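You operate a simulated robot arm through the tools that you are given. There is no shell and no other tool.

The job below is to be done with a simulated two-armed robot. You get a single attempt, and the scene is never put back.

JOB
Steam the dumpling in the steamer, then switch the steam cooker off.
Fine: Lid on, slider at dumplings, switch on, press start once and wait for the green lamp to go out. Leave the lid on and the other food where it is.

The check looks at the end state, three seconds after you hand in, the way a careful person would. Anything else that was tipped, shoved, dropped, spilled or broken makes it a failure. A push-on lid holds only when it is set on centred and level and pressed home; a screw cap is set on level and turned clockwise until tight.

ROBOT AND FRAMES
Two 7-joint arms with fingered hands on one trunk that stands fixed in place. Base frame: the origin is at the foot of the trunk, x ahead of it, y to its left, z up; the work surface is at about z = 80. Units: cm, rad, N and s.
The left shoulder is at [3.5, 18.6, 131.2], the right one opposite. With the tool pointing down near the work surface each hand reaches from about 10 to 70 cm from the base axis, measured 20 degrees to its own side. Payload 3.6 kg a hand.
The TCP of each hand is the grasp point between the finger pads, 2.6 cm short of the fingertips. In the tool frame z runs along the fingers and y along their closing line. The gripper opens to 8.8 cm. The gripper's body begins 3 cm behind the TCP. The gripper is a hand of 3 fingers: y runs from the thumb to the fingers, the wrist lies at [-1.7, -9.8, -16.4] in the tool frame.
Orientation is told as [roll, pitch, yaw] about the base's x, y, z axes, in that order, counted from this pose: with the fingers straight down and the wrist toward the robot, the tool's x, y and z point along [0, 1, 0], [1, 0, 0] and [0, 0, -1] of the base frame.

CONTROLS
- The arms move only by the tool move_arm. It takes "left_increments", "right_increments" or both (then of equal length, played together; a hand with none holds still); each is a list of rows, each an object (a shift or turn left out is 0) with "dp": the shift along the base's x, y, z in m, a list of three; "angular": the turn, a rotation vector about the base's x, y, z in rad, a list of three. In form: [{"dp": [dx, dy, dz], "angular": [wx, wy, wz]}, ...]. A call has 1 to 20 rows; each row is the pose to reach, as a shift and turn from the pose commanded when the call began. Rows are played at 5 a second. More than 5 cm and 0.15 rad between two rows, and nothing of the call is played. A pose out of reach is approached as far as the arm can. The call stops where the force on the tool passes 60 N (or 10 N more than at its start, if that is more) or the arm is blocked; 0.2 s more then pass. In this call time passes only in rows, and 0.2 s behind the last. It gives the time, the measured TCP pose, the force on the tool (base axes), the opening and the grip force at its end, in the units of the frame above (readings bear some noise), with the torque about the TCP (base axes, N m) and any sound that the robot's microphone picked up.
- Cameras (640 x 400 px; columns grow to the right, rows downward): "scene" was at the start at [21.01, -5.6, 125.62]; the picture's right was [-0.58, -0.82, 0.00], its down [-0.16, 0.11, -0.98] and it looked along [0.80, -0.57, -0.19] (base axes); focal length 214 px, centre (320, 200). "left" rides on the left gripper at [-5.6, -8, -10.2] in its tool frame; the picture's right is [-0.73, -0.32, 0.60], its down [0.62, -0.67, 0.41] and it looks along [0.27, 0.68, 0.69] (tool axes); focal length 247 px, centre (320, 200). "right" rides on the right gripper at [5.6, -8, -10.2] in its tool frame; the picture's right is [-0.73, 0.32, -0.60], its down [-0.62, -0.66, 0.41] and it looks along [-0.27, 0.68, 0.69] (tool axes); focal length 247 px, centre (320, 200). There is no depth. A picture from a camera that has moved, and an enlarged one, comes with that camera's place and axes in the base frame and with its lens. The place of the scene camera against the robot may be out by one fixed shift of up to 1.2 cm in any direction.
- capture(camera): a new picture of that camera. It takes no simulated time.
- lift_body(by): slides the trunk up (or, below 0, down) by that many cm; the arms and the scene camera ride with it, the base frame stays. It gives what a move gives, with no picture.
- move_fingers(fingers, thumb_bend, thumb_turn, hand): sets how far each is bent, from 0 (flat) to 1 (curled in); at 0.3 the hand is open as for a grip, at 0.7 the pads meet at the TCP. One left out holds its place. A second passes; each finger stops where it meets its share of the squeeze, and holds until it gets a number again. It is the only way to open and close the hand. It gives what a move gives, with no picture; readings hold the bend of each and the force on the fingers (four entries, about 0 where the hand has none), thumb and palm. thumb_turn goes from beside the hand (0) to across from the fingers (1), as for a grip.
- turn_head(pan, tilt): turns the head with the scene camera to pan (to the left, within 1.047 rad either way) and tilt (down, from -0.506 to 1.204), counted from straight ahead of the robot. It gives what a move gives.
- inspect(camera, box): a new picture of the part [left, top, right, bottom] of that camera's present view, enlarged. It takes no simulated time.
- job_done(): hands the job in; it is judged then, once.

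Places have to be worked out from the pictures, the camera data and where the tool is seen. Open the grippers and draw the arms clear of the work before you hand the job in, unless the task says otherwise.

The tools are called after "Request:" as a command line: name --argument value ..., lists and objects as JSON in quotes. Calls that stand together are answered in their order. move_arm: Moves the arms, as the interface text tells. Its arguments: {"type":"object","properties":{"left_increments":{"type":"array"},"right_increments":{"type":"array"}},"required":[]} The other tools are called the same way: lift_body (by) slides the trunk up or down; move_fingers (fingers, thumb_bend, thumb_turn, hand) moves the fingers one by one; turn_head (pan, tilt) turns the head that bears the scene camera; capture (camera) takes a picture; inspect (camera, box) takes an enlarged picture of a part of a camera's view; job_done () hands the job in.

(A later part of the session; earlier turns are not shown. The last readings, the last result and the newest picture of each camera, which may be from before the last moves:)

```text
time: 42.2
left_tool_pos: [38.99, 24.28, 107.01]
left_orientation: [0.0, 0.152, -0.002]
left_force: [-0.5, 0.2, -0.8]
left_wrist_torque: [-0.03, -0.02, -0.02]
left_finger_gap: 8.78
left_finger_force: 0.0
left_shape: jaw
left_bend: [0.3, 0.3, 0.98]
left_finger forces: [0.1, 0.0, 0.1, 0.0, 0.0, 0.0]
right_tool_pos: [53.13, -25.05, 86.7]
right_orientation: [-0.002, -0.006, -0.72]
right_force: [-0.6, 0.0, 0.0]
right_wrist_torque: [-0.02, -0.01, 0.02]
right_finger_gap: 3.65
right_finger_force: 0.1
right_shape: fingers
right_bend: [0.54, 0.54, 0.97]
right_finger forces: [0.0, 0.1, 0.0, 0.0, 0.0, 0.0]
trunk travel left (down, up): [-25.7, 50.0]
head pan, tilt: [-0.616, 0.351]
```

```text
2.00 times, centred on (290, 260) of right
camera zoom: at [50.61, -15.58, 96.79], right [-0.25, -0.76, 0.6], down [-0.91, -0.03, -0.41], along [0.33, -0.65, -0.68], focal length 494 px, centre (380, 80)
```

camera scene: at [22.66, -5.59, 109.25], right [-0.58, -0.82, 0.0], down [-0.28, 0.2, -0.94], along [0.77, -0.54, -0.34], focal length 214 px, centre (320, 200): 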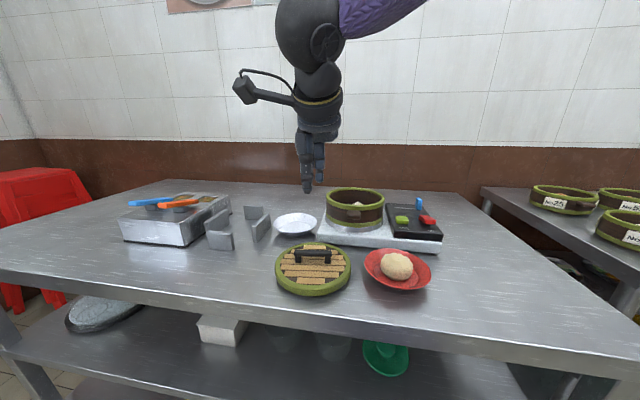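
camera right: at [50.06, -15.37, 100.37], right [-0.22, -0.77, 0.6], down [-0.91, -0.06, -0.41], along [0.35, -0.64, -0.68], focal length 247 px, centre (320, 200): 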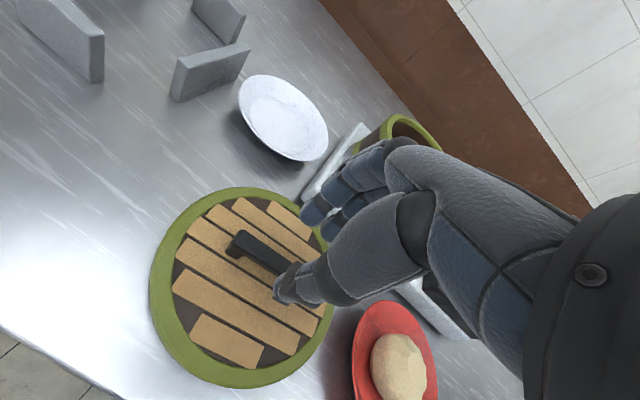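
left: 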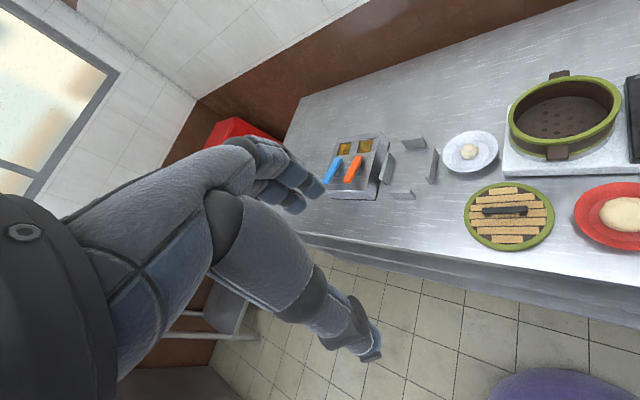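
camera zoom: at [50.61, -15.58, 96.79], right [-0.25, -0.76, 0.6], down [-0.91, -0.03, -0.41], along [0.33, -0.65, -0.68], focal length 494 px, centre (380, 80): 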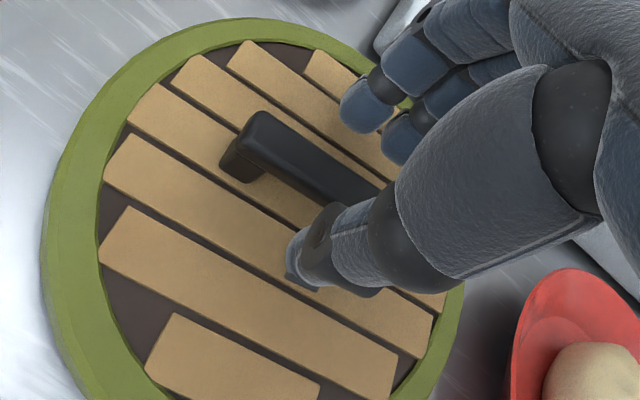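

The thumb is in front of the bar and the fingers behind it. I lower another 1.4 cm and check for contact.

Request:
lift_body --by -1.4

Request:
inspect --camera "scene" --box '[265, 160, 365, 250]'

Request:
inspect --camera "right" --box '[180, 160, 400, 360]'

```text
time: 42.8
left_tool_pos: [39.07, 24.46, 105.48]
left_orientation: [0.0, 0.15, -0.002]
left_force: [0.1, -0.3, 0.2]
left_wrist_torque: [-0.03, -0.02, 0.01]
left_finger_gap: 8.76
left_finger_force: 0.0
left_shape: jaw
left_bend: [0.3, 0.3, 0.98]
left_finger forces: [0.0, 0.0, 0.1, 0.0, 0.0, 0.0]
right_tool_pos: [53.26, -25.22, 85.32]
right_orientation: [-0.002, -0.005, -0.719]
right_force: [0.6, 0.3, 1.2]
right_wrist_torque: [0.01, -0.02, 0.03]
right_finger_gap: 3.65
right_finger_force: 0.6
right_shape: fingers
right_bend: [0.54, 0.54, 0.97]
right_finger forces: [0.8, 0.3, 0.0, 0.1, 0.1, 0.0]
trunk travel left (down, up): [-24.3, 51.4]
head pan, tilt: [-0.616, 0.351]
```

```text
4.44 times, centred on (315, 205) of scene
camera zoom: at [23.86, -5.6, 101.51], right [-0.58, -0.82, 0.0], down [-0.28, 0.2, -0.94], along [0.77, -0.54, -0.34], focal length 953 px, centre (342, 178)
```

zoom: 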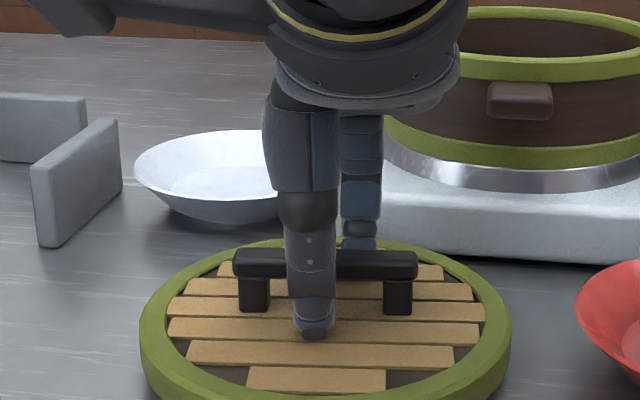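

```text
2.00 times, centred on (290, 260) of right
camera zoom: at [50.65, -15.6, 95.31], right [-0.25, -0.76, 0.6], down [-0.91, -0.03, -0.41], along [0.33, -0.65, -0.68], focal length 494 px, centre (380, 80)
```

zoom: 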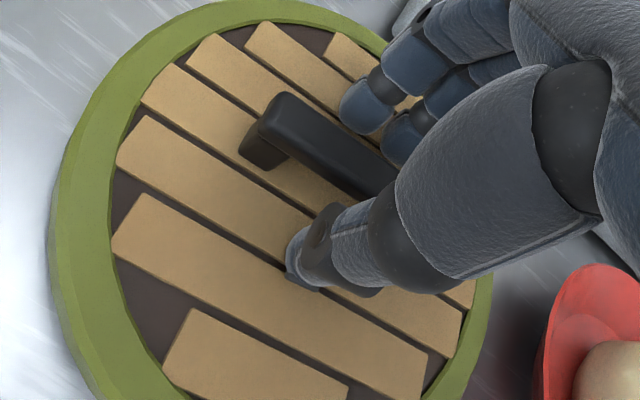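

Slight finger contact (0.8 N): the bar is nearer to the fingers than the thumb. I shift 5 mm toward the finger side to centre it, then close.

Request:
move_arm --right_increments '[{"dp": [0.002, -0.0015, 0.001]}, {"dp": [0.004, -0.0035, 0.001]}, {"dp": [0.004, -0.0035, 0.001]}]'

Request:
move_fingers --hand "right" --fingers 0.6 --thumb_bend 0.6

Request:
inspect --camera "right" --box '[180, 160, 400, 360]'

Request:
inspect --camera "scene" --box '[265, 160, 365, 250]'

```text
time: 43.6
left_tool_pos: [39.06, 24.3, 105.4]
left_orientation: [0.0, 0.15, 0.0]
left_force: [-0.2, 0.4, 0.8]
left_wrist_torque: [-0.02, 0.03, -0.04]
left_finger_gap: 8.82
left_finger_force: 0.0
left_shape: jaw
left_bend: [0.3, 0.3, 0.98]
left_finger forces: [0.0, 0.0, 0.0, 0.0, 0.1, 0.0]
right_tool_pos: [53.57, -25.54, 85.3]
right_orientation: [-0.002, -0.007, -0.719]
right_force: [-0.3, 0.6, -0.6]
right_wrist_torque: [0.02, 0.0, -0.01]
right_finger_gap: 3.66
right_finger_force: 0.1
right_shape: fingers
right_bend: [0.54, 0.54, 0.97]
right_finger forces: [0.1, 0.0, 0.1, 0.0, 0.1, 0.0]
trunk travel left (down, up): [-24.3, 51.4]
head pan, tilt: [-0.616, 0.351]
```

```text
time: 44.6
left_tool_pos: [39.04, 24.33, 105.52]
left_orientation: [0.0, 0.151, 0.0]
left_force: [0.4, -0.6, 0.0]
left_wrist_torque: [0.0, 0.02, 0.0]
left_finger_gap: 8.77
left_finger_force: 0.0
left_shape: jaw
left_bend: [0.3, 0.3, 0.98]
left_finger forces: [0.0, 0.0, 0.1, 0.1, 0.0, 0.0]
right_tool_pos: [53.59, -25.45, 85.34]
right_orientation: [-0.001, -0.005, -0.719]
right_force: [0.7, -0.2, 0.3]
right_wrist_torque: [-0.02, -0.03, 0.01]
right_finger_gap: 2.37
right_finger_force: 0.0
right_shape: fingers
right_bend: [0.6, 0.6, 0.97]
right_finger forces: [0.0, 0.0, 0.0, 0.0, 0.1, 0.1]
trunk travel left (down, up): [-24.3, 51.4]
head pan, tilt: [-0.616, 0.351]
```

```text
2.00 times, centred on (290, 260) of right
camera zoom: at [51.08, -15.92, 95.44], right [-0.25, -0.76, 0.6], down [-0.91, -0.03, -0.41], along [0.33, -0.65, -0.68], focal length 494 px, centre (380, 80)
```

zoom: 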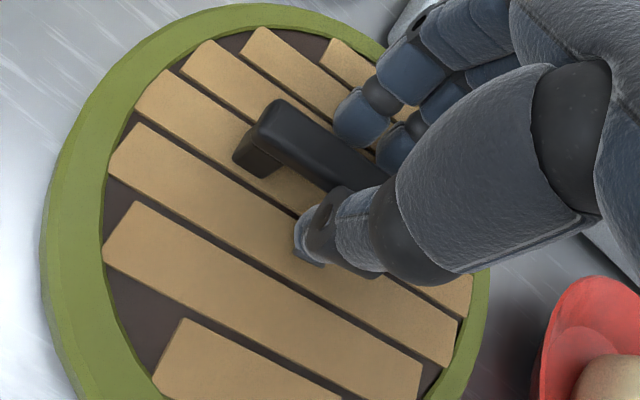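

```text
4.44 times, centred on (315, 205) of scene
camera zoom: at [23.88, -5.59, 101.51], right [-0.58, -0.82, 0.0], down [-0.28, 0.2, -0.94], along [0.77, -0.54, -0.34], focal length 953 px, centre (342, 178)
```

zoom: 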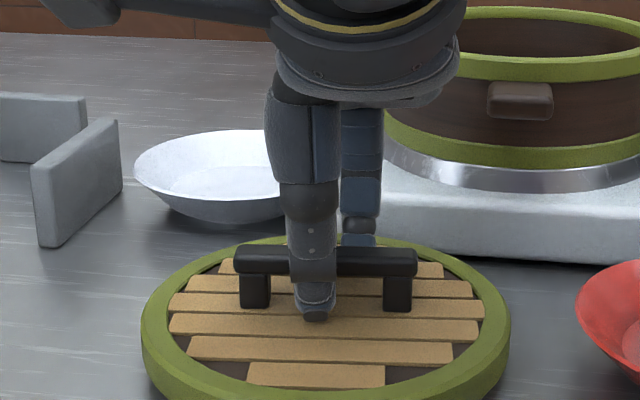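

Gap 2.4 cm, no contact yet. I close further so the bar is gripped.

Request:
move_fingers --hand "right" --fingers 0.66 --thumb_bend 0.66

Request:
inspect --camera "right" --box '[180, 160, 400, 360]'

Request:
inspect --camera "scene" --box '[265, 160, 365, 250]'

```text
time: 45.6
left_tool_pos: [39.01, 24.41, 105.52]
left_orientation: [0.0, 0.152, 0.0]
left_force: [0.3, -0.3, 0.2]
left_wrist_torque: [0.01, -0.01, -0.01]
left_finger_gap: 8.78
left_finger_force: 0.0
left_shape: jaw
left_bend: [0.3, 0.3, 0.98]
left_finger forces: [0.0, 0.0, 0.1, 0.0, 0.0, 0.1]
right_tool_pos: [53.6, -25.43, 85.39]
right_orientation: [-0.002, -0.006, -0.719]
right_force: [-0.2, -0.2, 0.5]
right_wrist_torque: [-0.01, -0.03, -0.01]
right_finger_gap: 1.17
right_finger_force: 0.2
right_shape: fingers
right_bend: [0.65, 0.65, 0.97]
right_finger forces: [0.2, 0.4, 0.0, 0.0, 0.6, 0.0]
trunk travel left (down, up): [-24.3, 51.4]
head pan, tilt: [-0.616, 0.351]
```

```text
2.00 times, centred on (290, 260) of right
camera zoom: at [51.08, -15.93, 95.43], right [-0.25, -0.76, 0.6], down [-0.91, -0.03, -0.41], along [0.33, -0.65, -0.68], focal length 494 px, centre (380, 80)
```

zoom: 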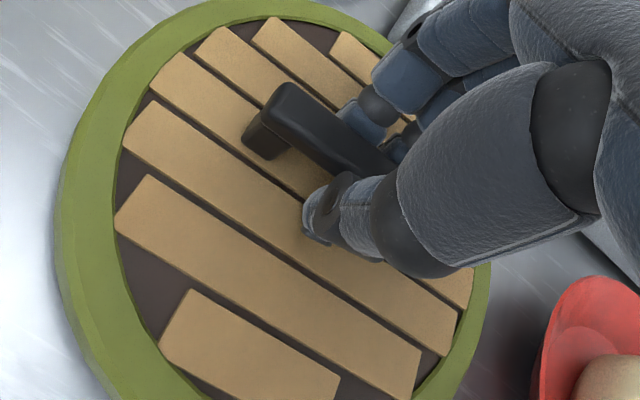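

```text
4.44 times, centred on (315, 205) of scene
camera zoom: at [23.88, -5.59, 101.51], right [-0.58, -0.82, 0.0], down [-0.28, 0.2, -0.94], along [0.77, -0.54, -0.34], focal length 953 px, centre (342, 178)
```

zoom: 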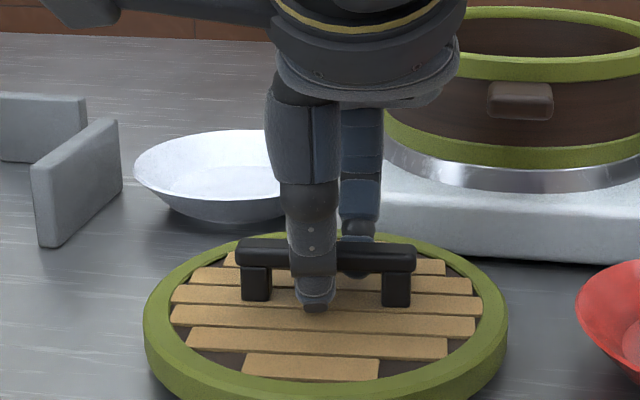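

Light contact now (0.2–0.6 N). I squeeze further for a firm hold.

Request:
move_fingers --hand "right" --fingers 0.75 --thumb_bend 0.75

Request:
inspect --camera "right" --box '[180, 160, 400, 360]'

Request:
inspect --camera "scene" --box '[265, 160, 365, 250]'

```text
time: 46.6
left_tool_pos: [39.04, 24.38, 105.51]
left_orientation: [-0.001, 0.152, -0.001]
left_force: [-0.7, -0.2, -0.9]
left_wrist_torque: [-0.02, -0.02, 0.01]
left_finger_gap: 8.77
left_finger_force: 0.1
left_shape: jaw
left_bend: [0.3, 0.3, 0.98]
left_finger forces: [0.0, 0.1, 0.0, 0.0, 0.0, 0.0]
right_tool_pos: [53.57, -25.48, 85.31]
right_orientation: [-0.002, -0.005, -0.72]
right_force: [-0.1, -0.6, -0.1]
right_wrist_torque: [0.01, 0.06, 0.02]
right_finger_gap: 0.57
right_finger_force: 9.4
right_shape: fingers
right_bend: [0.72, 0.68, 0.97]
right_finger forces: [7.3, 2.7, 0.0, 0.0, 9.4, 0.1]
trunk travel left (down, up): [-24.3, 51.4]
head pan, tilt: [-0.616, 0.351]
```

```text
2.00 times, centred on (290, 260) of right
camera zoom: at [51.08, -15.92, 95.44], right [-0.25, -0.76, 0.6], down [-0.91, -0.03, -0.41], along [0.33, -0.65, -0.68], focal length 494 px, centre (380, 80)
```

zoom: 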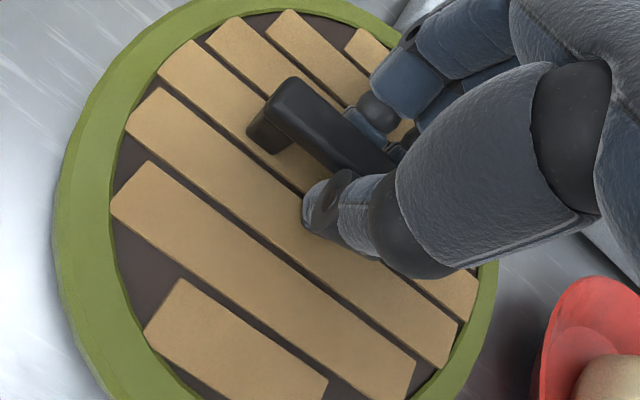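

```text
4.44 times, centred on (315, 205) of scene
camera zoom: at [23.87, -5.59, 101.51], right [-0.58, -0.82, 0.0], down [-0.28, 0.2, -0.94], along [0.77, -0.54, -0.34], focal length 953 px, centre (342, 178)
```

zoom: 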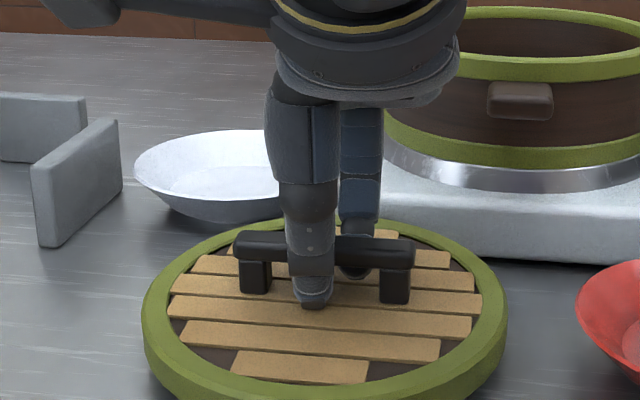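

Firm grip now (7.3/2.7 N vs 9.4 N). I lift 1.5 cm with the trunk and see whether the lid comes up level.

Request:
lift_body --by 1.5

Request:
inspect --camera "right" --box '[120, 140, 400, 400]'

Request:
inspect --camera "scene" --box '[245, 160, 385, 270]'

```text
time: 47.2
left_tool_pos: [39.2, 24.27, 106.85]
left_orientation: [0.0, 0.153, 0.001]
left_force: [0.8, -0.2, 0.5]
left_wrist_torque: [0.02, -0.03, 0.01]
left_finger_gap: 8.78
left_finger_force: 0.1
left_shape: jaw
left_bend: [0.3, 0.3, 0.98]
left_finger forces: [0.0, 0.0, 0.0, 0.1, 0.0, 0.0]
right_tool_pos: [53.71, -25.48, 86.75]
right_orientation: [0.0, -0.006, -0.72]
right_force: [0.6, -0.1, 1.4]
right_wrist_torque: [0.03, 0.01, 0.01]
right_finger_gap: 0.01
right_finger_force: 8.0
right_shape: fingers
right_bend: [0.74, 0.71, 0.97]
right_finger forces: [7.0, 3.3, 0.0, 0.0, 7.1, 0.0]
trunk travel left (down, up): [-25.8, 49.9]
head pan, tilt: [-0.616, 0.351]
```

```text
1.54 times, centred on (260, 270) of right
camera zoom: at [51.14, -15.94, 96.89], right [-0.25, -0.76, 0.6], down [-0.91, -0.03, -0.41], along [0.33, -0.65, -0.68], focal length 380 px, centre (412, 92)
```

zoom: 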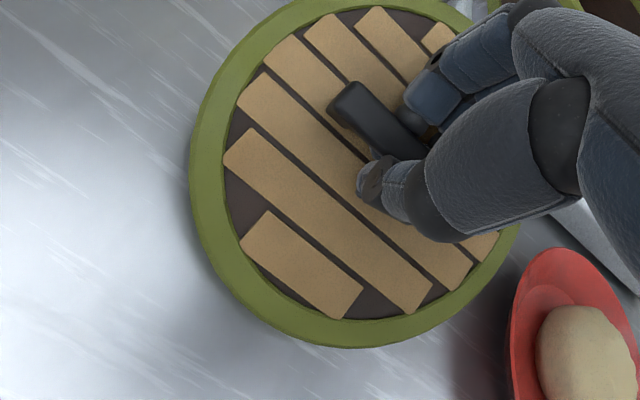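

```text
3.64 times, centred on (315, 215) of scene
camera zoom: at [23.66, -5.59, 103.13], right [-0.58, -0.82, 0.0], down [-0.28, 0.2, -0.94], along [0.77, -0.54, -0.34], focal length 780 px, centre (338, 146)
```

zoom: 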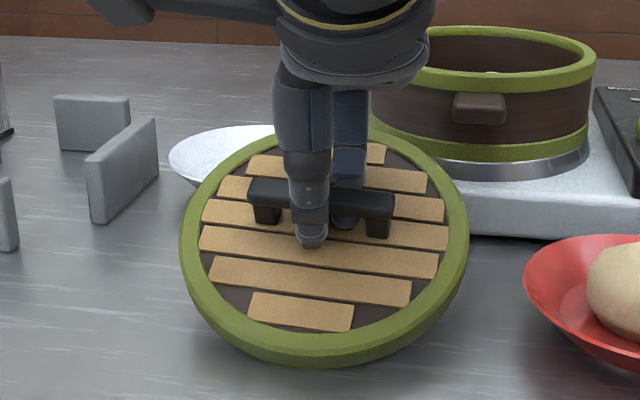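

The lid came up tilted (far side high) because the hard squeeze curled the tips under the bar. I set it back down and release to regrip more gently.

Request:
lift_body --by -1.5

Request:
move_fingers --hand "right" --fingers 0.6 --thumb_bend 0.6

Request:
inspect --camera "right" --box '[120, 140, 400, 400]'

Request:
inspect --camera "scene" --box '[265, 160, 365, 250]'

```text
time: 47.9
left_tool_pos: [38.91, 24.37, 105.58]
left_orientation: [-0.002, 0.15, 0.0]
left_force: [0.7, 0.0, -0.5]
left_wrist_torque: [0.02, -0.01, 0.0]
left_finger_gap: 8.8
left_finger_force: 0.0
left_shape: jaw
left_bend: [0.3, 0.3, 0.98]
left_finger forces: [0.0, 0.0, 0.0, 0.1, 0.0, 0.0]
right_tool_pos: [53.77, -25.51, 85.69]
right_orientation: [0.006, -0.013, -0.724]
right_force: [8.0, -5.3, 33.0]
right_wrist_torque: [0.78, 0.48, -0.09]
right_finger_gap: 0.0
right_finger_force: 58.6
right_shape: fingers
right_bend: [0.76, 0.73, 0.97]
right_finger forces: [59.8, 25.5, 0.1, 0.1, 32.0, 0.0]
trunk travel left (down, up): [-24.3, 51.4]
head pan, tilt: [-0.616, 0.351]
```

```text
time: 48.9
left_tool_pos: [38.93, 24.34, 105.53]
left_orientation: [0.0, 0.151, 0.002]
left_force: [-0.1, 0.0, -0.3]
left_wrist_torque: [-0.05, 0.01, 0.0]
left_finger_gap: 8.78
left_finger_force: 0.1
left_shape: jaw
left_bend: [0.3, 0.3, 0.98]
left_finger forces: [0.0, 0.1, 0.0, 0.0, 0.0, 0.1]
right_tool_pos: [53.52, -25.34, 85.52]
right_orientation: [0.003, -0.01, -0.718]
right_force: [3.0, -1.2, 27.4]
right_wrist_torque: [0.89, 0.59, -0.09]
right_finger_gap: 1.12
right_finger_force: 62.1
right_shape: fingers
right_bend: [0.78, 0.61, 0.97]
right_finger forces: [77.4, 31.6, 0.0, 0.0, 15.6, 0.0]
trunk travel left (down, up): [-24.3, 51.4]
head pan, tilt: [-0.616, 0.351]
```

```text
1.54 times, centred on (260, 270) of right
camera zoom: at [50.97, -15.84, 95.66], right [-0.25, -0.76, 0.6], down [-0.91, -0.03, -0.42], along [0.34, -0.65, -0.68], focal length 380 px, centre (412, 92)
```

zoom: 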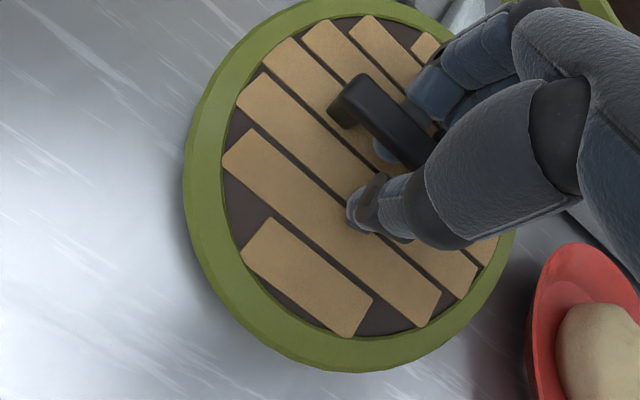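

```text
4.44 times, centred on (315, 205) of scene
camera zoom: at [23.73, -5.53, 101.56], right [-0.58, -0.82, 0.0], down [-0.28, 0.2, -0.94], along [0.77, -0.54, -0.34], focal length 953 px, centre (342, 178)
```

zoom: 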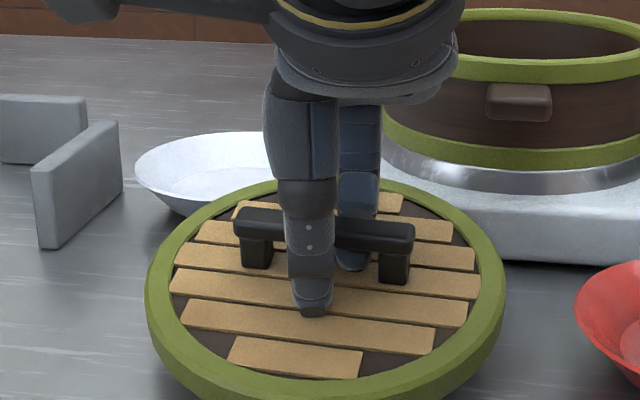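

The fingertips got hooked under the bar and jammed when lowering (27 N). I raise slightly by 0.6 cm to relieve it so that the fingers, now commanded open, can swing out.

Request:
lift_body --by 0.6

Request:
inspect --camera "right" --box '[180, 160, 400, 360]'

Request:
inspect --camera "scene" --box '[265, 160, 365, 250]'

```text
time: 49.4
left_tool_pos: [39.0, 24.23, 106.05]
left_orientation: [0.001, 0.151, 0.0]
left_force: [-0.5, 0.5, -0.4]
left_wrist_torque: [-0.02, -0.02, 0.01]
left_finger_gap: 8.76
left_finger_force: 0.1
left_shape: jaw
left_bend: [0.3, 0.3, 0.98]
left_finger forces: [0.0, 0.0, 0.1, 0.1, 0.0, 0.0]
right_tool_pos: [53.41, -25.41, 85.78]
right_orientation: [-0.005, 0.0, -0.72]
right_force: [-1.3, 1.1, 10.3]
right_wrist_torque: [0.47, 0.38, 0.02]
right_finger_gap: 1.1
right_finger_force: 45.5
right_shape: fingers
right_bend: [0.76, 0.6, 0.97]
right_finger forces: [64.7, 26.8, 0.0, 0.0, 0.0, 0.0]
trunk travel left (down, up): [-24.9, 50.8]
head pan, tilt: [-0.616, 0.351]
```

```text
2.00 times, centred on (290, 260) of right
camera zoom: at [50.94, -15.86, 95.92], right [-0.24, -0.76, 0.6], down [-0.91, -0.03, -0.41], along [0.33, -0.65, -0.68], focal length 494 px, centre (380, 80)
```

zoom: 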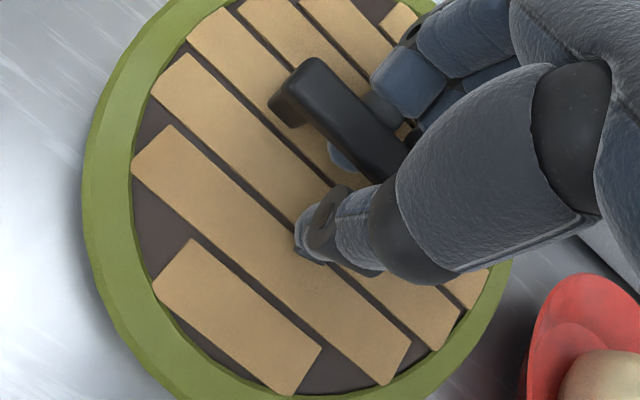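

```text
4.44 times, centred on (315, 205) of scene
camera zoom: at [23.71, -5.53, 102.17], right [-0.58, -0.82, 0.0], down [-0.28, 0.2, -0.94], along [0.77, -0.54, -0.34], focal length 953 px, centre (342, 178)
```

zoom: 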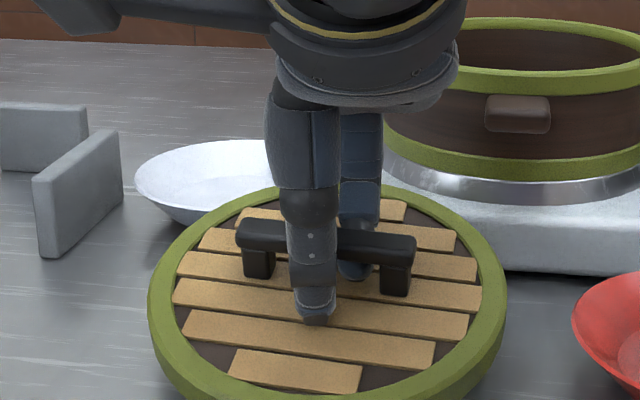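

The fingertips are wedged under the bar. I re-command the fingers to their present bend to take out the wedging force and open the thumb, so I can slide them out backwards.

Request:
move_fingers --hand "right" --fingers 0.77 --thumb_bend 0.45

Request:
inspect --camera "right" --box '[180, 160, 400, 360]'

Request:
inspect --camera "scene" --box '[265, 160, 365, 250]'

```text
time: 50.4
left_tool_pos: [39.08, 24.29, 106.19]
left_orientation: [0.001, 0.152, 0.0]
left_force: [-0.1, 0.3, -0.9]
left_wrist_torque: [0.03, -0.01, 0.0]
left_finger_gap: 8.77
left_finger_force: 0.1
left_shape: jaw
left_bend: [0.3, 0.3, 0.98]
left_finger forces: [0.1, 0.0, 0.1, 0.0, 0.0, 0.1]
right_tool_pos: [53.58, -25.56, 85.79]
right_orientation: [-0.003, -0.004, -0.72]
right_force: [0.2, 0.6, -0.4]
right_wrist_torque: [0.0, 0.02, 0.02]
right_finger_gap: 1.94
right_finger_force: 1.6
right_shape: fingers
right_bend: [0.77, 0.45, 0.97]
right_finger forces: [2.5, 1.0, 0.0, 0.1, 0.0, 0.1]
trunk travel left (down, up): [-24.9, 50.8]
head pan, tilt: [-0.616, 0.351]
```

```text
2.00 times, centred on (290, 260) of right
camera zoom: at [51.08, -15.94, 96.01], right [-0.25, -0.76, 0.6], down [-0.91, -0.03, -0.41], along [0.33, -0.65, -0.68], focal length 494 px, centre (380, 80)
```

zoom: 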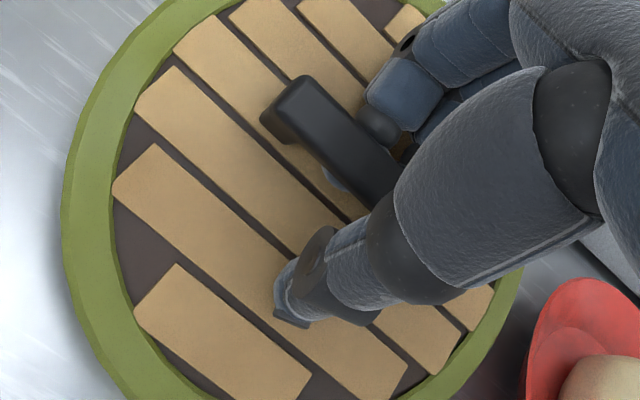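

```text
4.44 times, centred on (315, 205) of scene
camera zoom: at [23.77, -5.59, 102.16], right [-0.58, -0.82, 0.0], down [-0.28, 0.2, -0.94], along [0.77, -0.54, -0.34], focal length 953 px, centre (342, 178)
```

zoom: 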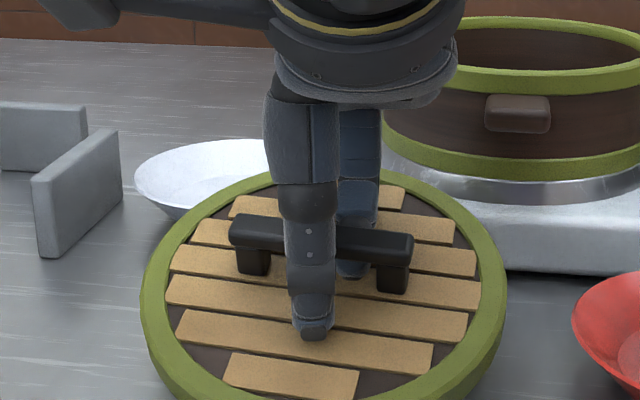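

The wedge is relieved (finger force 2.5/1 N). I slide the hand 2 cm away toward the far side to pull the fingertips out from under the bar so the lid settles flat.

Request:
move_arm --right_increments '[{"dp": [0.0038, -0.0033, 0]}, {"dp": [0.0075, -0.0066, 0]}, {"dp": [0.0113, -0.0099, 0]}, {"dp": [0.015, -0.0132, 0]}, {"dp": [0.015, -0.0132, 0]}]'

Request:
inspect --camera "right" --box '[180, 160, 400, 360]'

Request:
inspect --camera "scene" --box '[265, 160, 365, 250]'

```text
time: 51.6
left_tool_pos: [39.07, 24.35, 106.22]
left_orientation: [0.001, 0.152, 0.0]
left_force: [0.3, 0.3, -0.5]
left_wrist_torque: [0.0, 0.03, -0.04]
left_finger_gap: 8.75
left_finger_force: 0.0
left_shape: jaw
left_bend: [0.3, 0.3, 0.98]
left_finger forces: [0.1, 0.0, 0.1, 0.1, 0.1, 0.0]
right_tool_pos: [55.12, -26.87, 86.05]
right_orientation: [-0.001, -0.004, -0.719]
right_force: [-1.0, 0.6, -0.1]
right_wrist_torque: [0.02, 0.0, -0.01]
right_finger_gap: 1.95
right_finger_force: 1.8
right_shape: fingers
right_bend: [0.77, 0.45, 0.97]
right_finger forces: [2.5, 1.0, 0.0, 0.0, 0.0, 0.0]
trunk travel left (down, up): [-24.9, 50.8]
head pan, tilt: [-0.616, 0.351]
```

```text
2.00 times, centred on (290, 260) of right
camera zoom: at [52.59, -17.3, 96.07], right [-0.25, -0.76, 0.6], down [-0.91, -0.03, -0.41], along [0.33, -0.65, -0.68], focal length 494 px, centre (380, 80)
```

zoom: 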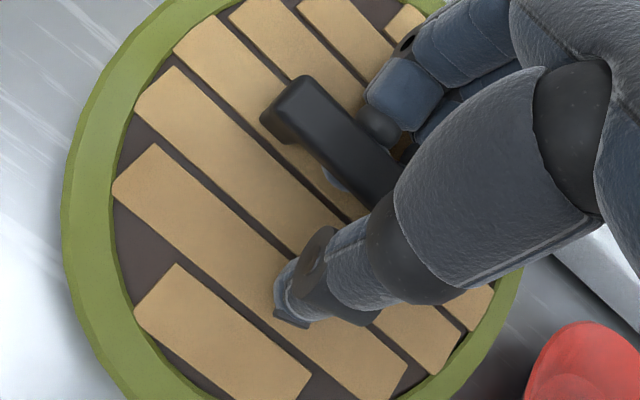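

```text
4.44 times, centred on (315, 205) of scene
camera zoom: at [23.77, -5.59, 102.16], right [-0.58, -0.82, 0.0], down [-0.28, 0.2, -0.94], along [0.77, -0.54, -0.34], focal length 953 px, centre (342, 178)
```

zoom: 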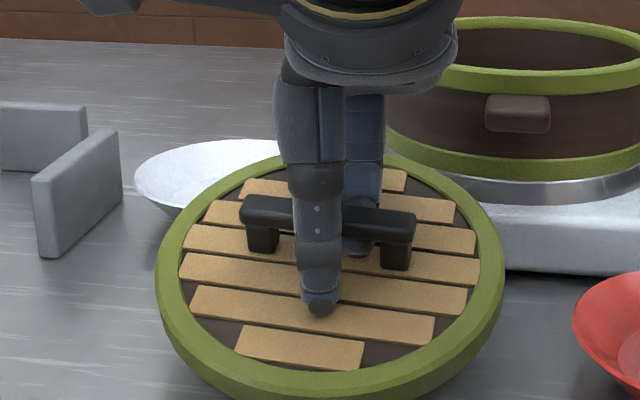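

The lid was dragged along — it hangs on the hooked fingertips. I open the thumb wide, then lower in small steps so that the lid lies flat and the fingers sit loose under the bar.

Request:
move_fingers --hand "right" --thumb_bend 0.2

Request:
lift_body --by -0.5

Request:
inspect --camera "right" --box '[180, 160, 400, 360]'

Request:
inspect --camera "scene" --box '[265, 160, 365, 250]'

```text
time: 52.6
left_tool_pos: [39.03, 24.41, 106.09]
left_orientation: [-0.001, 0.15, 0.0]
left_force: [0.5, -0.4, 0.3]
left_wrist_torque: [-0.02, 0.0, 0.0]
left_finger_gap: 8.77
left_finger_force: 0.1
left_shape: jaw
left_bend: [0.3, 0.3, 0.98]
left_finger forces: [0.1, 0.1, 0.0, 0.1, 0.0, 0.1]
right_tool_pos: [55.1, -26.81, 86.01]
right_orientation: [-0.001, -0.003, -0.718]
right_force: [-0.2, 0.6, -0.2]
right_wrist_torque: [-0.04, -0.01, 0.0]
right_finger_gap: 4.1
right_finger_force: 1.6
right_shape: fingers
right_bend: [0.77, 0.2, 0.97]
right_finger forces: [2.5, 1.0, 0.0, 0.1, 0.0, 0.1]
trunk travel left (down, up): [-24.9, 50.8]
head pan, tilt: [-0.616, 0.351]
```

```text
time: 53.1
left_tool_pos: [39.05, 24.16, 105.48]
left_orientation: [-0.001, 0.153, -0.001]
left_force: [0.1, -0.4, 0.5]
left_wrist_torque: [0.0, 0.0, 0.01]
left_finger_gap: 8.76
left_finger_force: 0.1
left_shape: jaw
left_bend: [0.3, 0.3, 0.98]
left_finger forces: [0.1, 0.0, 0.0, 0.0, 0.1, 0.1]
right_tool_pos: [55.11, -26.88, 85.41]
right_orientation: [-0.002, -0.005, -0.719]
right_force: [0.9, -0.3, 0.9]
right_wrist_torque: [0.07, 0.0, 0.01]
right_finger_gap: 4.02
right_finger_force: 4.5
right_shape: fingers
right_bend: [0.77, 0.2, 0.97]
right_finger forces: [6.0, 2.0, 0.0, 0.0, 0.1, 0.1]
trunk travel left (down, up): [-24.4, 51.3]
head pan, tilt: [-0.616, 0.351]
```

```text
2.00 times, centred on (290, 260) of right
camera zoom: at [52.54, -17.25, 95.54], right [-0.25, -0.76, 0.6], down [-0.91, -0.03, -0.41], along [0.33, -0.65, -0.68], focal length 494 px, centre (380, 80)
```

zoom: 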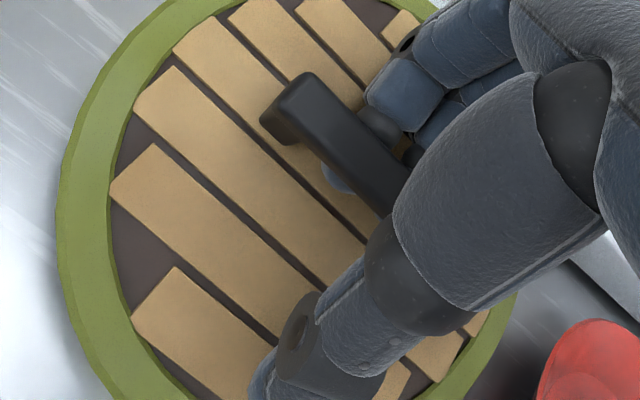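

```text
4.44 times, centred on (315, 205) of scene
camera zoom: at [23.83, -5.59, 101.63], right [-0.58, -0.82, 0.0], down [-0.28, 0.2, -0.94], along [0.77, -0.54, -0.34], focal length 953 px, centre (342, 178)
```

zoom: 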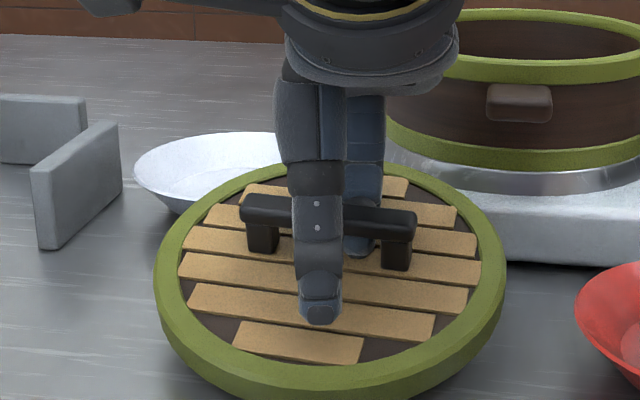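

Lowering wedges the fingers slightly (6 N); as the lid levels, the fingers must curl more to stay loose in the gap. I curl them a bit more and check the force.

Request:
move_fingers --hand "right" --fingers 0.8

Request:
lift_body --by -0.4

Request:
inspect --camera "scene" --box '[265, 160, 365, 250]'

```text
time: 54.1
left_tool_pos: [39.01, 24.36, 105.49]
left_orientation: [0.0, 0.152, 0.0]
left_force: [-0.6, 0.3, -0.3]
left_wrist_torque: [0.0, 0.0, 0.02]
left_finger_gap: 8.77
left_finger_force: 0.0
left_shape: jaw
left_bend: [0.3, 0.3, 0.98]
left_finger forces: [0.0, 0.0, 0.0, 0.0, 0.0, 0.1]
right_tool_pos: [55.09, -26.82, 85.41]
right_orientation: [-0.001, -0.006, -0.719]
right_force: [0.4, 0.1, -0.6]
right_wrist_torque: [-0.02, 0.02, 0.0]
right_finger_gap: 3.79
right_finger_force: 0.4
right_shape: fingers
right_bend: [0.8, 0.2, 0.97]
right_finger forces: [1.2, 0.5, 0.0, 0.0, 0.1, 0.1]
trunk travel left (down, up): [-24.4, 51.3]
head pan, tilt: [-0.616, 0.351]
```

```text
time: 54.7
left_tool_pos: [39.05, 24.41, 105.18]
left_orientation: [-0.001, 0.153, -0.001]
left_force: [0.3, -0.7, -0.1]
left_wrist_torque: [0.03, 0.03, 0.03]
left_finger_gap: 8.78
left_finger_force: 0.1
left_shape: jaw
left_bend: [0.3, 0.3, 0.98]
left_finger forces: [0.0, 0.1, 0.1, 0.0, 0.0, 0.1]
right_tool_pos: [55.0, -26.82, 85.1]
right_orientation: [-0.001, -0.005, -0.72]
right_force: [0.3, 0.5, -0.8]
right_wrist_torque: [-0.01, 0.02, 0.0]
right_finger_gap: 3.78
right_finger_force: 1.0
right_shape: fingers
right_bend: [0.8, 0.2, 0.97]
right_finger forces: [2.0, 0.6, 0.0, 0.1, 0.1, 0.1]
trunk travel left (down, up): [-24.0, 51.7]
head pan, tilt: [-0.616, 0.351]
```

```text
4.44 times, centred on (315, 205) of scene
camera zoom: at [23.91, -5.59, 101.19], right [-0.58, -0.82, 0.0], down [-0.28, 0.2, -0.94], along [0.77, -0.54, -0.34], focal length 953 px, centre (342, 178)
```

zoom: 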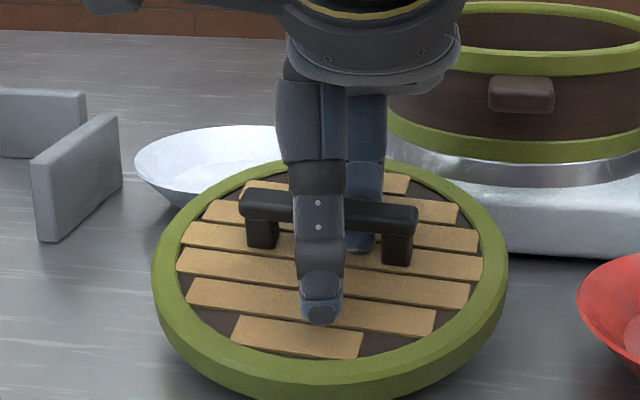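

That works: forces drop as the fingers curl. I repeat – more curl, lower.

Request:
move_fingers --hand "right" --fingers 0.84

Request:
lift_body --by -0.5

Request:
inspect --camera "scene" --box '[265, 160, 365, 250]'

Request:
inspect --camera "right" --box '[180, 160, 400, 360]'

```text
time: 55.7
left_tool_pos: [39.08, 24.25, 105.44]
left_orientation: [-0.001, 0.153, 0.001]
left_force: [-0.2, -0.1, -0.8]
left_wrist_torque: [0.01, 0.01, 0.04]
left_finger_gap: 8.75
left_finger_force: 0.0
left_shape: jaw
left_bend: [0.3, 0.3, 0.98]
left_finger forces: [0.1, 0.0, 0.0, 0.1, 0.0, 0.0]
right_tool_pos: [55.11, -26.86, 85.1]
right_orientation: [-0.003, -0.005, -0.72]
right_force: [-0.8, -0.2, -1.1]
right_wrist_torque: [-0.03, -0.02, 0.03]
right_finger_gap: 3.46
right_finger_force: 0.6
right_shape: fingers
right_bend: [0.84, 0.2, 0.97]
right_finger forces: [0.4, 0.3, 0.0, 0.1, 0.1, 0.0]
trunk travel left (down, up): [-24.0, 51.7]
head pan, tilt: [-0.616, 0.351]
```

```text
time: 56.2
left_tool_pos: [38.97, 24.42, 104.68]
left_orientation: [0.0, 0.151, 0.0]
left_force: [0.4, -0.1, -0.6]
left_wrist_torque: [-0.01, -0.05, -0.02]
left_finger_gap: 8.76
left_finger_force: 0.1
left_shape: jaw
left_bend: [0.3, 0.3, 0.98]
left_finger forces: [0.1, 0.0, 0.0, 0.1, 0.0, 0.0]
right_tool_pos: [54.95, -26.83, 84.52]
right_orientation: [-0.001, -0.005, -0.718]
right_force: [-0.9, 0.0, -0.1]
right_wrist_torque: [0.01, 0.01, 0.01]
right_finger_gap: 3.48
right_finger_force: 0.1
right_shape: fingers
right_bend: [0.84, 0.2, 0.97]
right_finger forces: [0.4, 0.2, 0.0, 0.0, 0.0, 0.1]
trunk travel left (down, up): [-23.5, 52.2]
head pan, tilt: [-0.616, 0.351]
```

```text
4.44 times, centred on (315, 205) of scene
camera zoom: at [24.0, -5.59, 100.64], right [-0.58, -0.82, 0.0], down [-0.28, 0.2, -0.94], along [0.77, -0.54, -0.34], focal length 953 px, centre (342, 178)
```

zoom: 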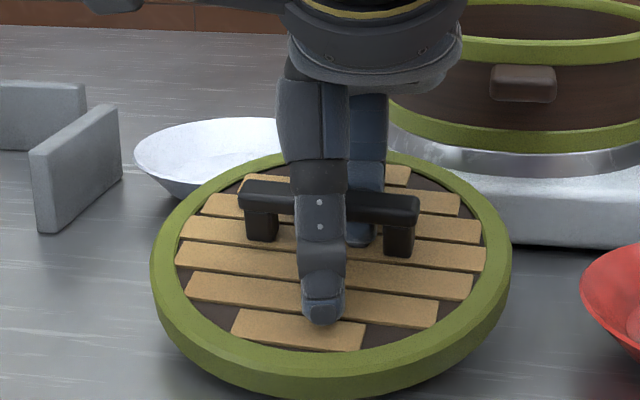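

```text
2.00 times, centred on (290, 260) of right
camera zoom: at [52.55, -17.26, 94.64], right [-0.25, -0.76, 0.6], down [-0.91, -0.03, -0.41], along [0.33, -0.65, -0.68], focal length 494 px, centre (380, 80)
```

zoom: 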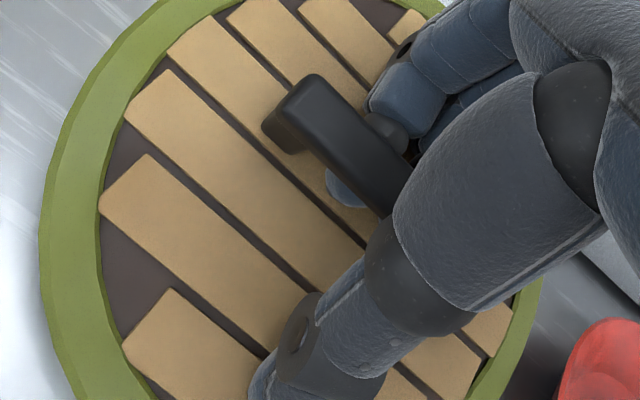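

Finger force is nearly zero and the lid almost flat. One more small step of lowering with a bit more curl.

Request:
move_fingers --hand "right" --fingers 0.87

Request:
lift_body --by -0.4

Request:
inspect --camera "scene" --box '[265, 160, 365, 250]'

Request:
inspect --camera "right" --box '[180, 160, 400, 360]'

```text
time: 57.2
left_tool_pos: [39.15, 24.28, 104.69]
left_orientation: [0.0, 0.152, 0.001]
left_force: [0.8, 0.2, -0.1]
left_wrist_torque: [0.02, 0.02, -0.02]
left_finger_gap: 8.77
left_finger_force: 0.0
left_shape: jaw
left_bend: [0.3, 0.3, 0.98]
left_finger forces: [0.0, 0.1, 0.0, 0.1, 0.0, 0.0]
right_tool_pos: [55.07, -26.82, 84.49]
right_orientation: [-0.003, -0.004, -0.72]
right_force: [-0.2, -0.6, 0.0]
right_wrist_torque: [-0.02, 0.01, -0.03]
right_finger_gap: 3.43
right_finger_force: 2.6
right_shape: fingers
right_bend: [0.86, 0.19, 0.97]
right_finger forces: [2.7, 2.3, 0.0, 0.0, 1.2, 0.0]
trunk travel left (down, up): [-23.5, 52.2]
head pan, tilt: [-0.616, 0.351]
```

```text
time: 57.7
left_tool_pos: [39.11, 24.32, 104.34]
left_orientation: [-0.001, 0.151, -0.001]
left_force: [0.5, -0.2, 0.1]
left_wrist_torque: [-0.04, -0.02, -0.01]
left_finger_gap: 8.8
left_finger_force: 0.0
left_shape: jaw
left_bend: [0.3, 0.3, 0.98]
left_finger forces: [0.0, 0.0, 0.0, 0.0, 0.0, 0.0]
right_tool_pos: [55.03, -26.81, 84.15]
right_orientation: [-0.002, -0.005, -0.72]
right_force: [0.3, -0.7, 3.5]
right_wrist_torque: [0.13, 0.1, -0.04]
right_finger_gap: 3.53
right_finger_force: 4.0
right_shape: fingers
right_bend: [0.86, 0.18, 0.98]
right_finger forces: [2.3, 1.9, 0.0, 0.0, 4.2, 0.0]
trunk travel left (down, up): [-23.1, 52.6]
head pan, tilt: [-0.616, 0.351]
```

```text
4.44 times, centred on (315, 205) of scene
camera zoom: at [24.07, -5.6, 100.21], right [-0.58, -0.82, 0.0], down [-0.28, 0.2, -0.94], along [0.77, -0.54, -0.34], focal length 953 px, centre (342, 178)
```

zoom: 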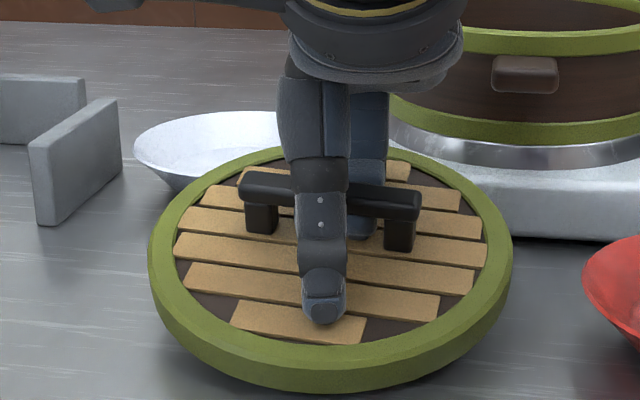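

```text
2.00 times, centred on (290, 260) of right
camera zoom: at [52.56, -17.26, 94.29], right [-0.25, -0.76, 0.6], down [-0.91, -0.03, -0.41], along [0.33, -0.65, -0.68], focal length 494 px, centre (380, 80)
```

zoom: 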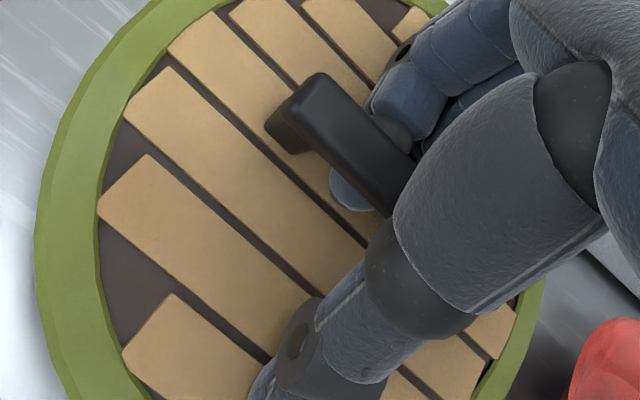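

The thumb now touches the lid (4.2 N). I open it fully and relax the fingers to 0.84, where they were loose.

Request:
move_fingers --hand "right" --fingers 0.84 --thumb_bend 0.0

Request:
inspect --camera "scene" --box '[265, 160, 365, 250]'

```text
time: 58.7
left_tool_pos: [39.2, 24.32, 104.33]
left_orientation: [-0.001, 0.152, 0.0]
left_force: [-0.6, -0.8, -0.1]
left_wrist_torque: [-0.01, -0.01, -0.02]
left_finger_gap: 8.77
left_finger_force: 0.1
left_shape: jaw
left_bend: [0.3, 0.3, 0.98]
left_finger forces: [0.0, 0.1, 0.0, 0.1, 0.0, 0.1]
right_tool_pos: [55.09, -26.88, 83.99]
right_orientation: [-0.002, -0.005, -0.718]
right_force: [-0.4, 0.5, -0.8]
right_wrist_torque: [0.03, -0.01, 0.01]
right_finger_gap: 4.18
right_finger_force: 0.3
right_shape: fingers
right_bend: [0.84, 0.0, 0.98]
right_finger forces: [0.6, 0.2, 0.0, 0.0, 0.1, 0.0]
trunk travel left (down, up): [-23.1, 52.6]
head pan, tilt: [-0.616, 0.351]
```

```text
4.44 times, centred on (315, 205) of scene
camera zoom: at [24.11, -5.59, 100.19], right [-0.58, -0.82, 0.0], down [-0.28, 0.2, -0.94], along [0.77, -0.54, -0.34], focal length 953 px, centre (342, 178)
```

zoom: 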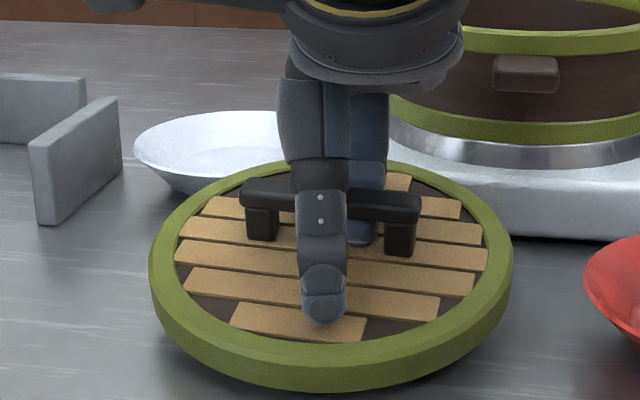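

The lid is flat now with the fingers loose under the bar. I try sliding the fingers out by 2.5 cm along the finger direction.

Request:
move_arm --right_increments '[{"dp": [0.0045, -0.004, 0]}, {"dp": [0.009, -0.008, 0]}, {"dp": [0.0135, -0.012, 0]}, {"dp": [0.018, -0.016, 0]}, {"dp": [0.018, -0.016, 0]}]'

Request:
inspect --camera "scene" --box '[265, 160, 365, 250]'

Request:
inspect --camera "right" --box '[180, 160, 400, 360]'

```text
time: 59.9
left_tool_pos: [39.1, 24.29, 104.23]
left_orientation: [-0.002, 0.154, 0.001]
left_force: [0.1, 0.3, 0.5]
left_wrist_torque: [-0.01, 0.04, 0.0]
left_finger_gap: 8.78
left_finger_force: 0.1
left_shape: jaw
left_bend: [0.3, 0.3, 0.98]
left_finger forces: [0.1, 0.1, 0.0, 0.0, 0.0, 0.0]
right_tool_pos: [56.77, -28.4, 84.24]
right_orientation: [0.0, -0.004, -0.718]
right_force: [0.9, 0.1, 1.0]
right_wrist_torque: [0.0, 0.03, 0.01]
right_finger_gap: 4.2
right_finger_force: 0.1
right_shape: fingers
right_bend: [0.84, 0.0, 0.98]
right_finger forces: [0.1, 0.0, 0.0, 0.0, 0.0, 0.0]
trunk travel left (down, up): [-23.1, 52.6]
head pan, tilt: [-0.616, 0.351]
```

```text
4.44 times, centred on (315, 205) of scene
camera zoom: at [24.1, -5.59, 100.19], right [-0.58, -0.82, 0.0], down [-0.28, 0.2, -0.94], along [0.77, -0.54, -0.34], focal length 953 px, centre (342, 178)
```

zoom: 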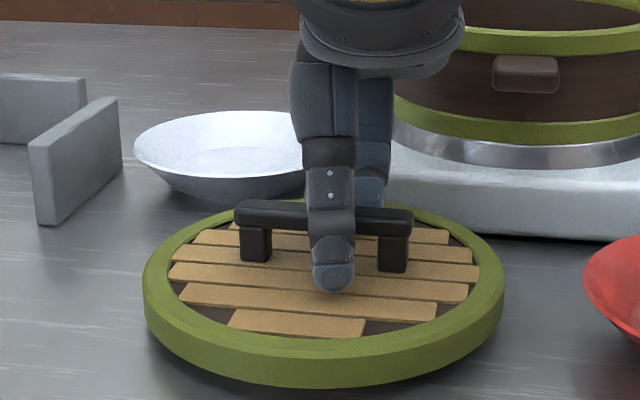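

```text
2.00 times, centred on (290, 260) of right
camera zoom: at [54.34, -18.89, 94.28], right [-0.25, -0.76, 0.6], down [-0.91, -0.03, -0.41], along [0.33, -0.65, -0.68], focal length 494 px, centre (380, 80)
```

zoom: 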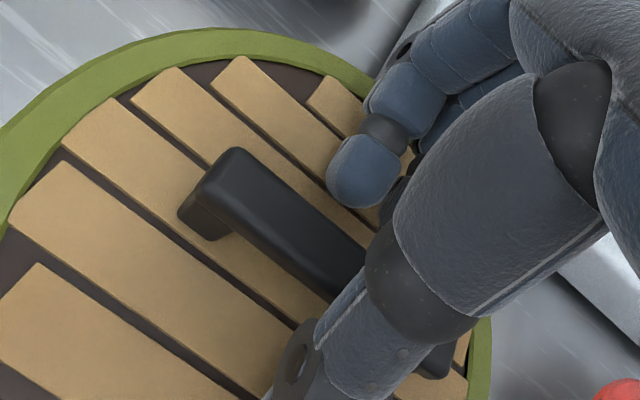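

Extraction worked and the lid lies flat. Hooking the bar with curled fingers (bend ~0.84–0.86) turns out to be a controllable way to carry it. I compute the bar centre at tool (x≈+0.5, y≈-3.2); I shift 0.5 cm along the bar and slide the fingers back under it.

Request:
move_arm --right_increments '[{"dp": [0.0033, 0.0038, 0]}, {"dp": [-0.001, 0.0076, 0]}, {"dp": [-0.0055, 0.0114, 0]}, {"dp": [-0.01, 0.0152, 0]}, {"dp": [-0.014, 0.0189, 0]}, {"dp": [-0.014, 0.0189, 0]}]'

Request:
inspect --camera "scene" --box '[265, 160, 365, 250]'

Request:
inspect --camera "right" --box '[180, 160, 400, 360]'

```text
time: 61.3
left_tool_pos: [39.06, 24.3, 104.25]
left_orientation: [0.0, 0.151, 0.001]
left_force: [-0.6, -0.3, -1.1]
left_wrist_torque: [0.02, -0.01, 0.02]
left_finger_gap: 8.78
left_finger_force: 0.1
left_shape: jaw
left_bend: [0.3, 0.3, 0.98]
left_finger forces: [0.1, 0.1, 0.1, 0.0, 0.0, 0.0]
right_tool_pos: [55.36, -26.52, 84.09]
right_orientation: [-0.001, -0.005, -0.72]
right_force: [-0.3, 0.6, 0.8]
right_wrist_torque: [-0.02, 0.02, 0.04]
right_finger_gap: 4.18
right_finger_force: 0.2
right_shape: fingers
right_bend: [0.84, 0.0, 0.98]
right_finger forces: [0.2, 0.2, 0.0, 0.0, 0.0, 0.1]
trunk travel left (down, up): [-23.1, 52.6]
head pan, tilt: [-0.616, 0.351]
```

```text
4.44 times, centred on (315, 205) of scene
camera zoom: at [24.1, -5.59, 100.19], right [-0.58, -0.82, 0.0], down [-0.28, 0.2, -0.94], along [0.77, -0.54, -0.34], focal length 953 px, centre (342, 178)
```

zoom: 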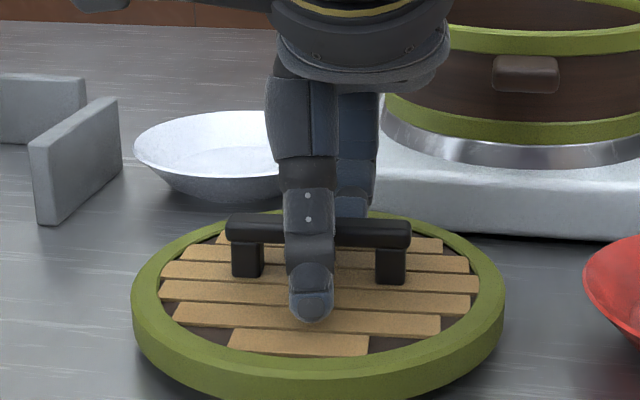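

```text
2.00 times, centred on (290, 260) of right
camera zoom: at [52.98, -16.98, 94.22], right [-0.25, -0.76, 0.6], down [-0.91, -0.03, -0.41], along [0.33, -0.65, -0.68], focal length 494 px, centre (380, 80)
```

zoom: 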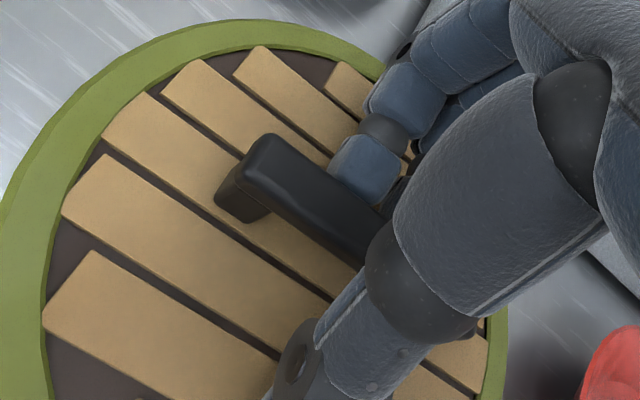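

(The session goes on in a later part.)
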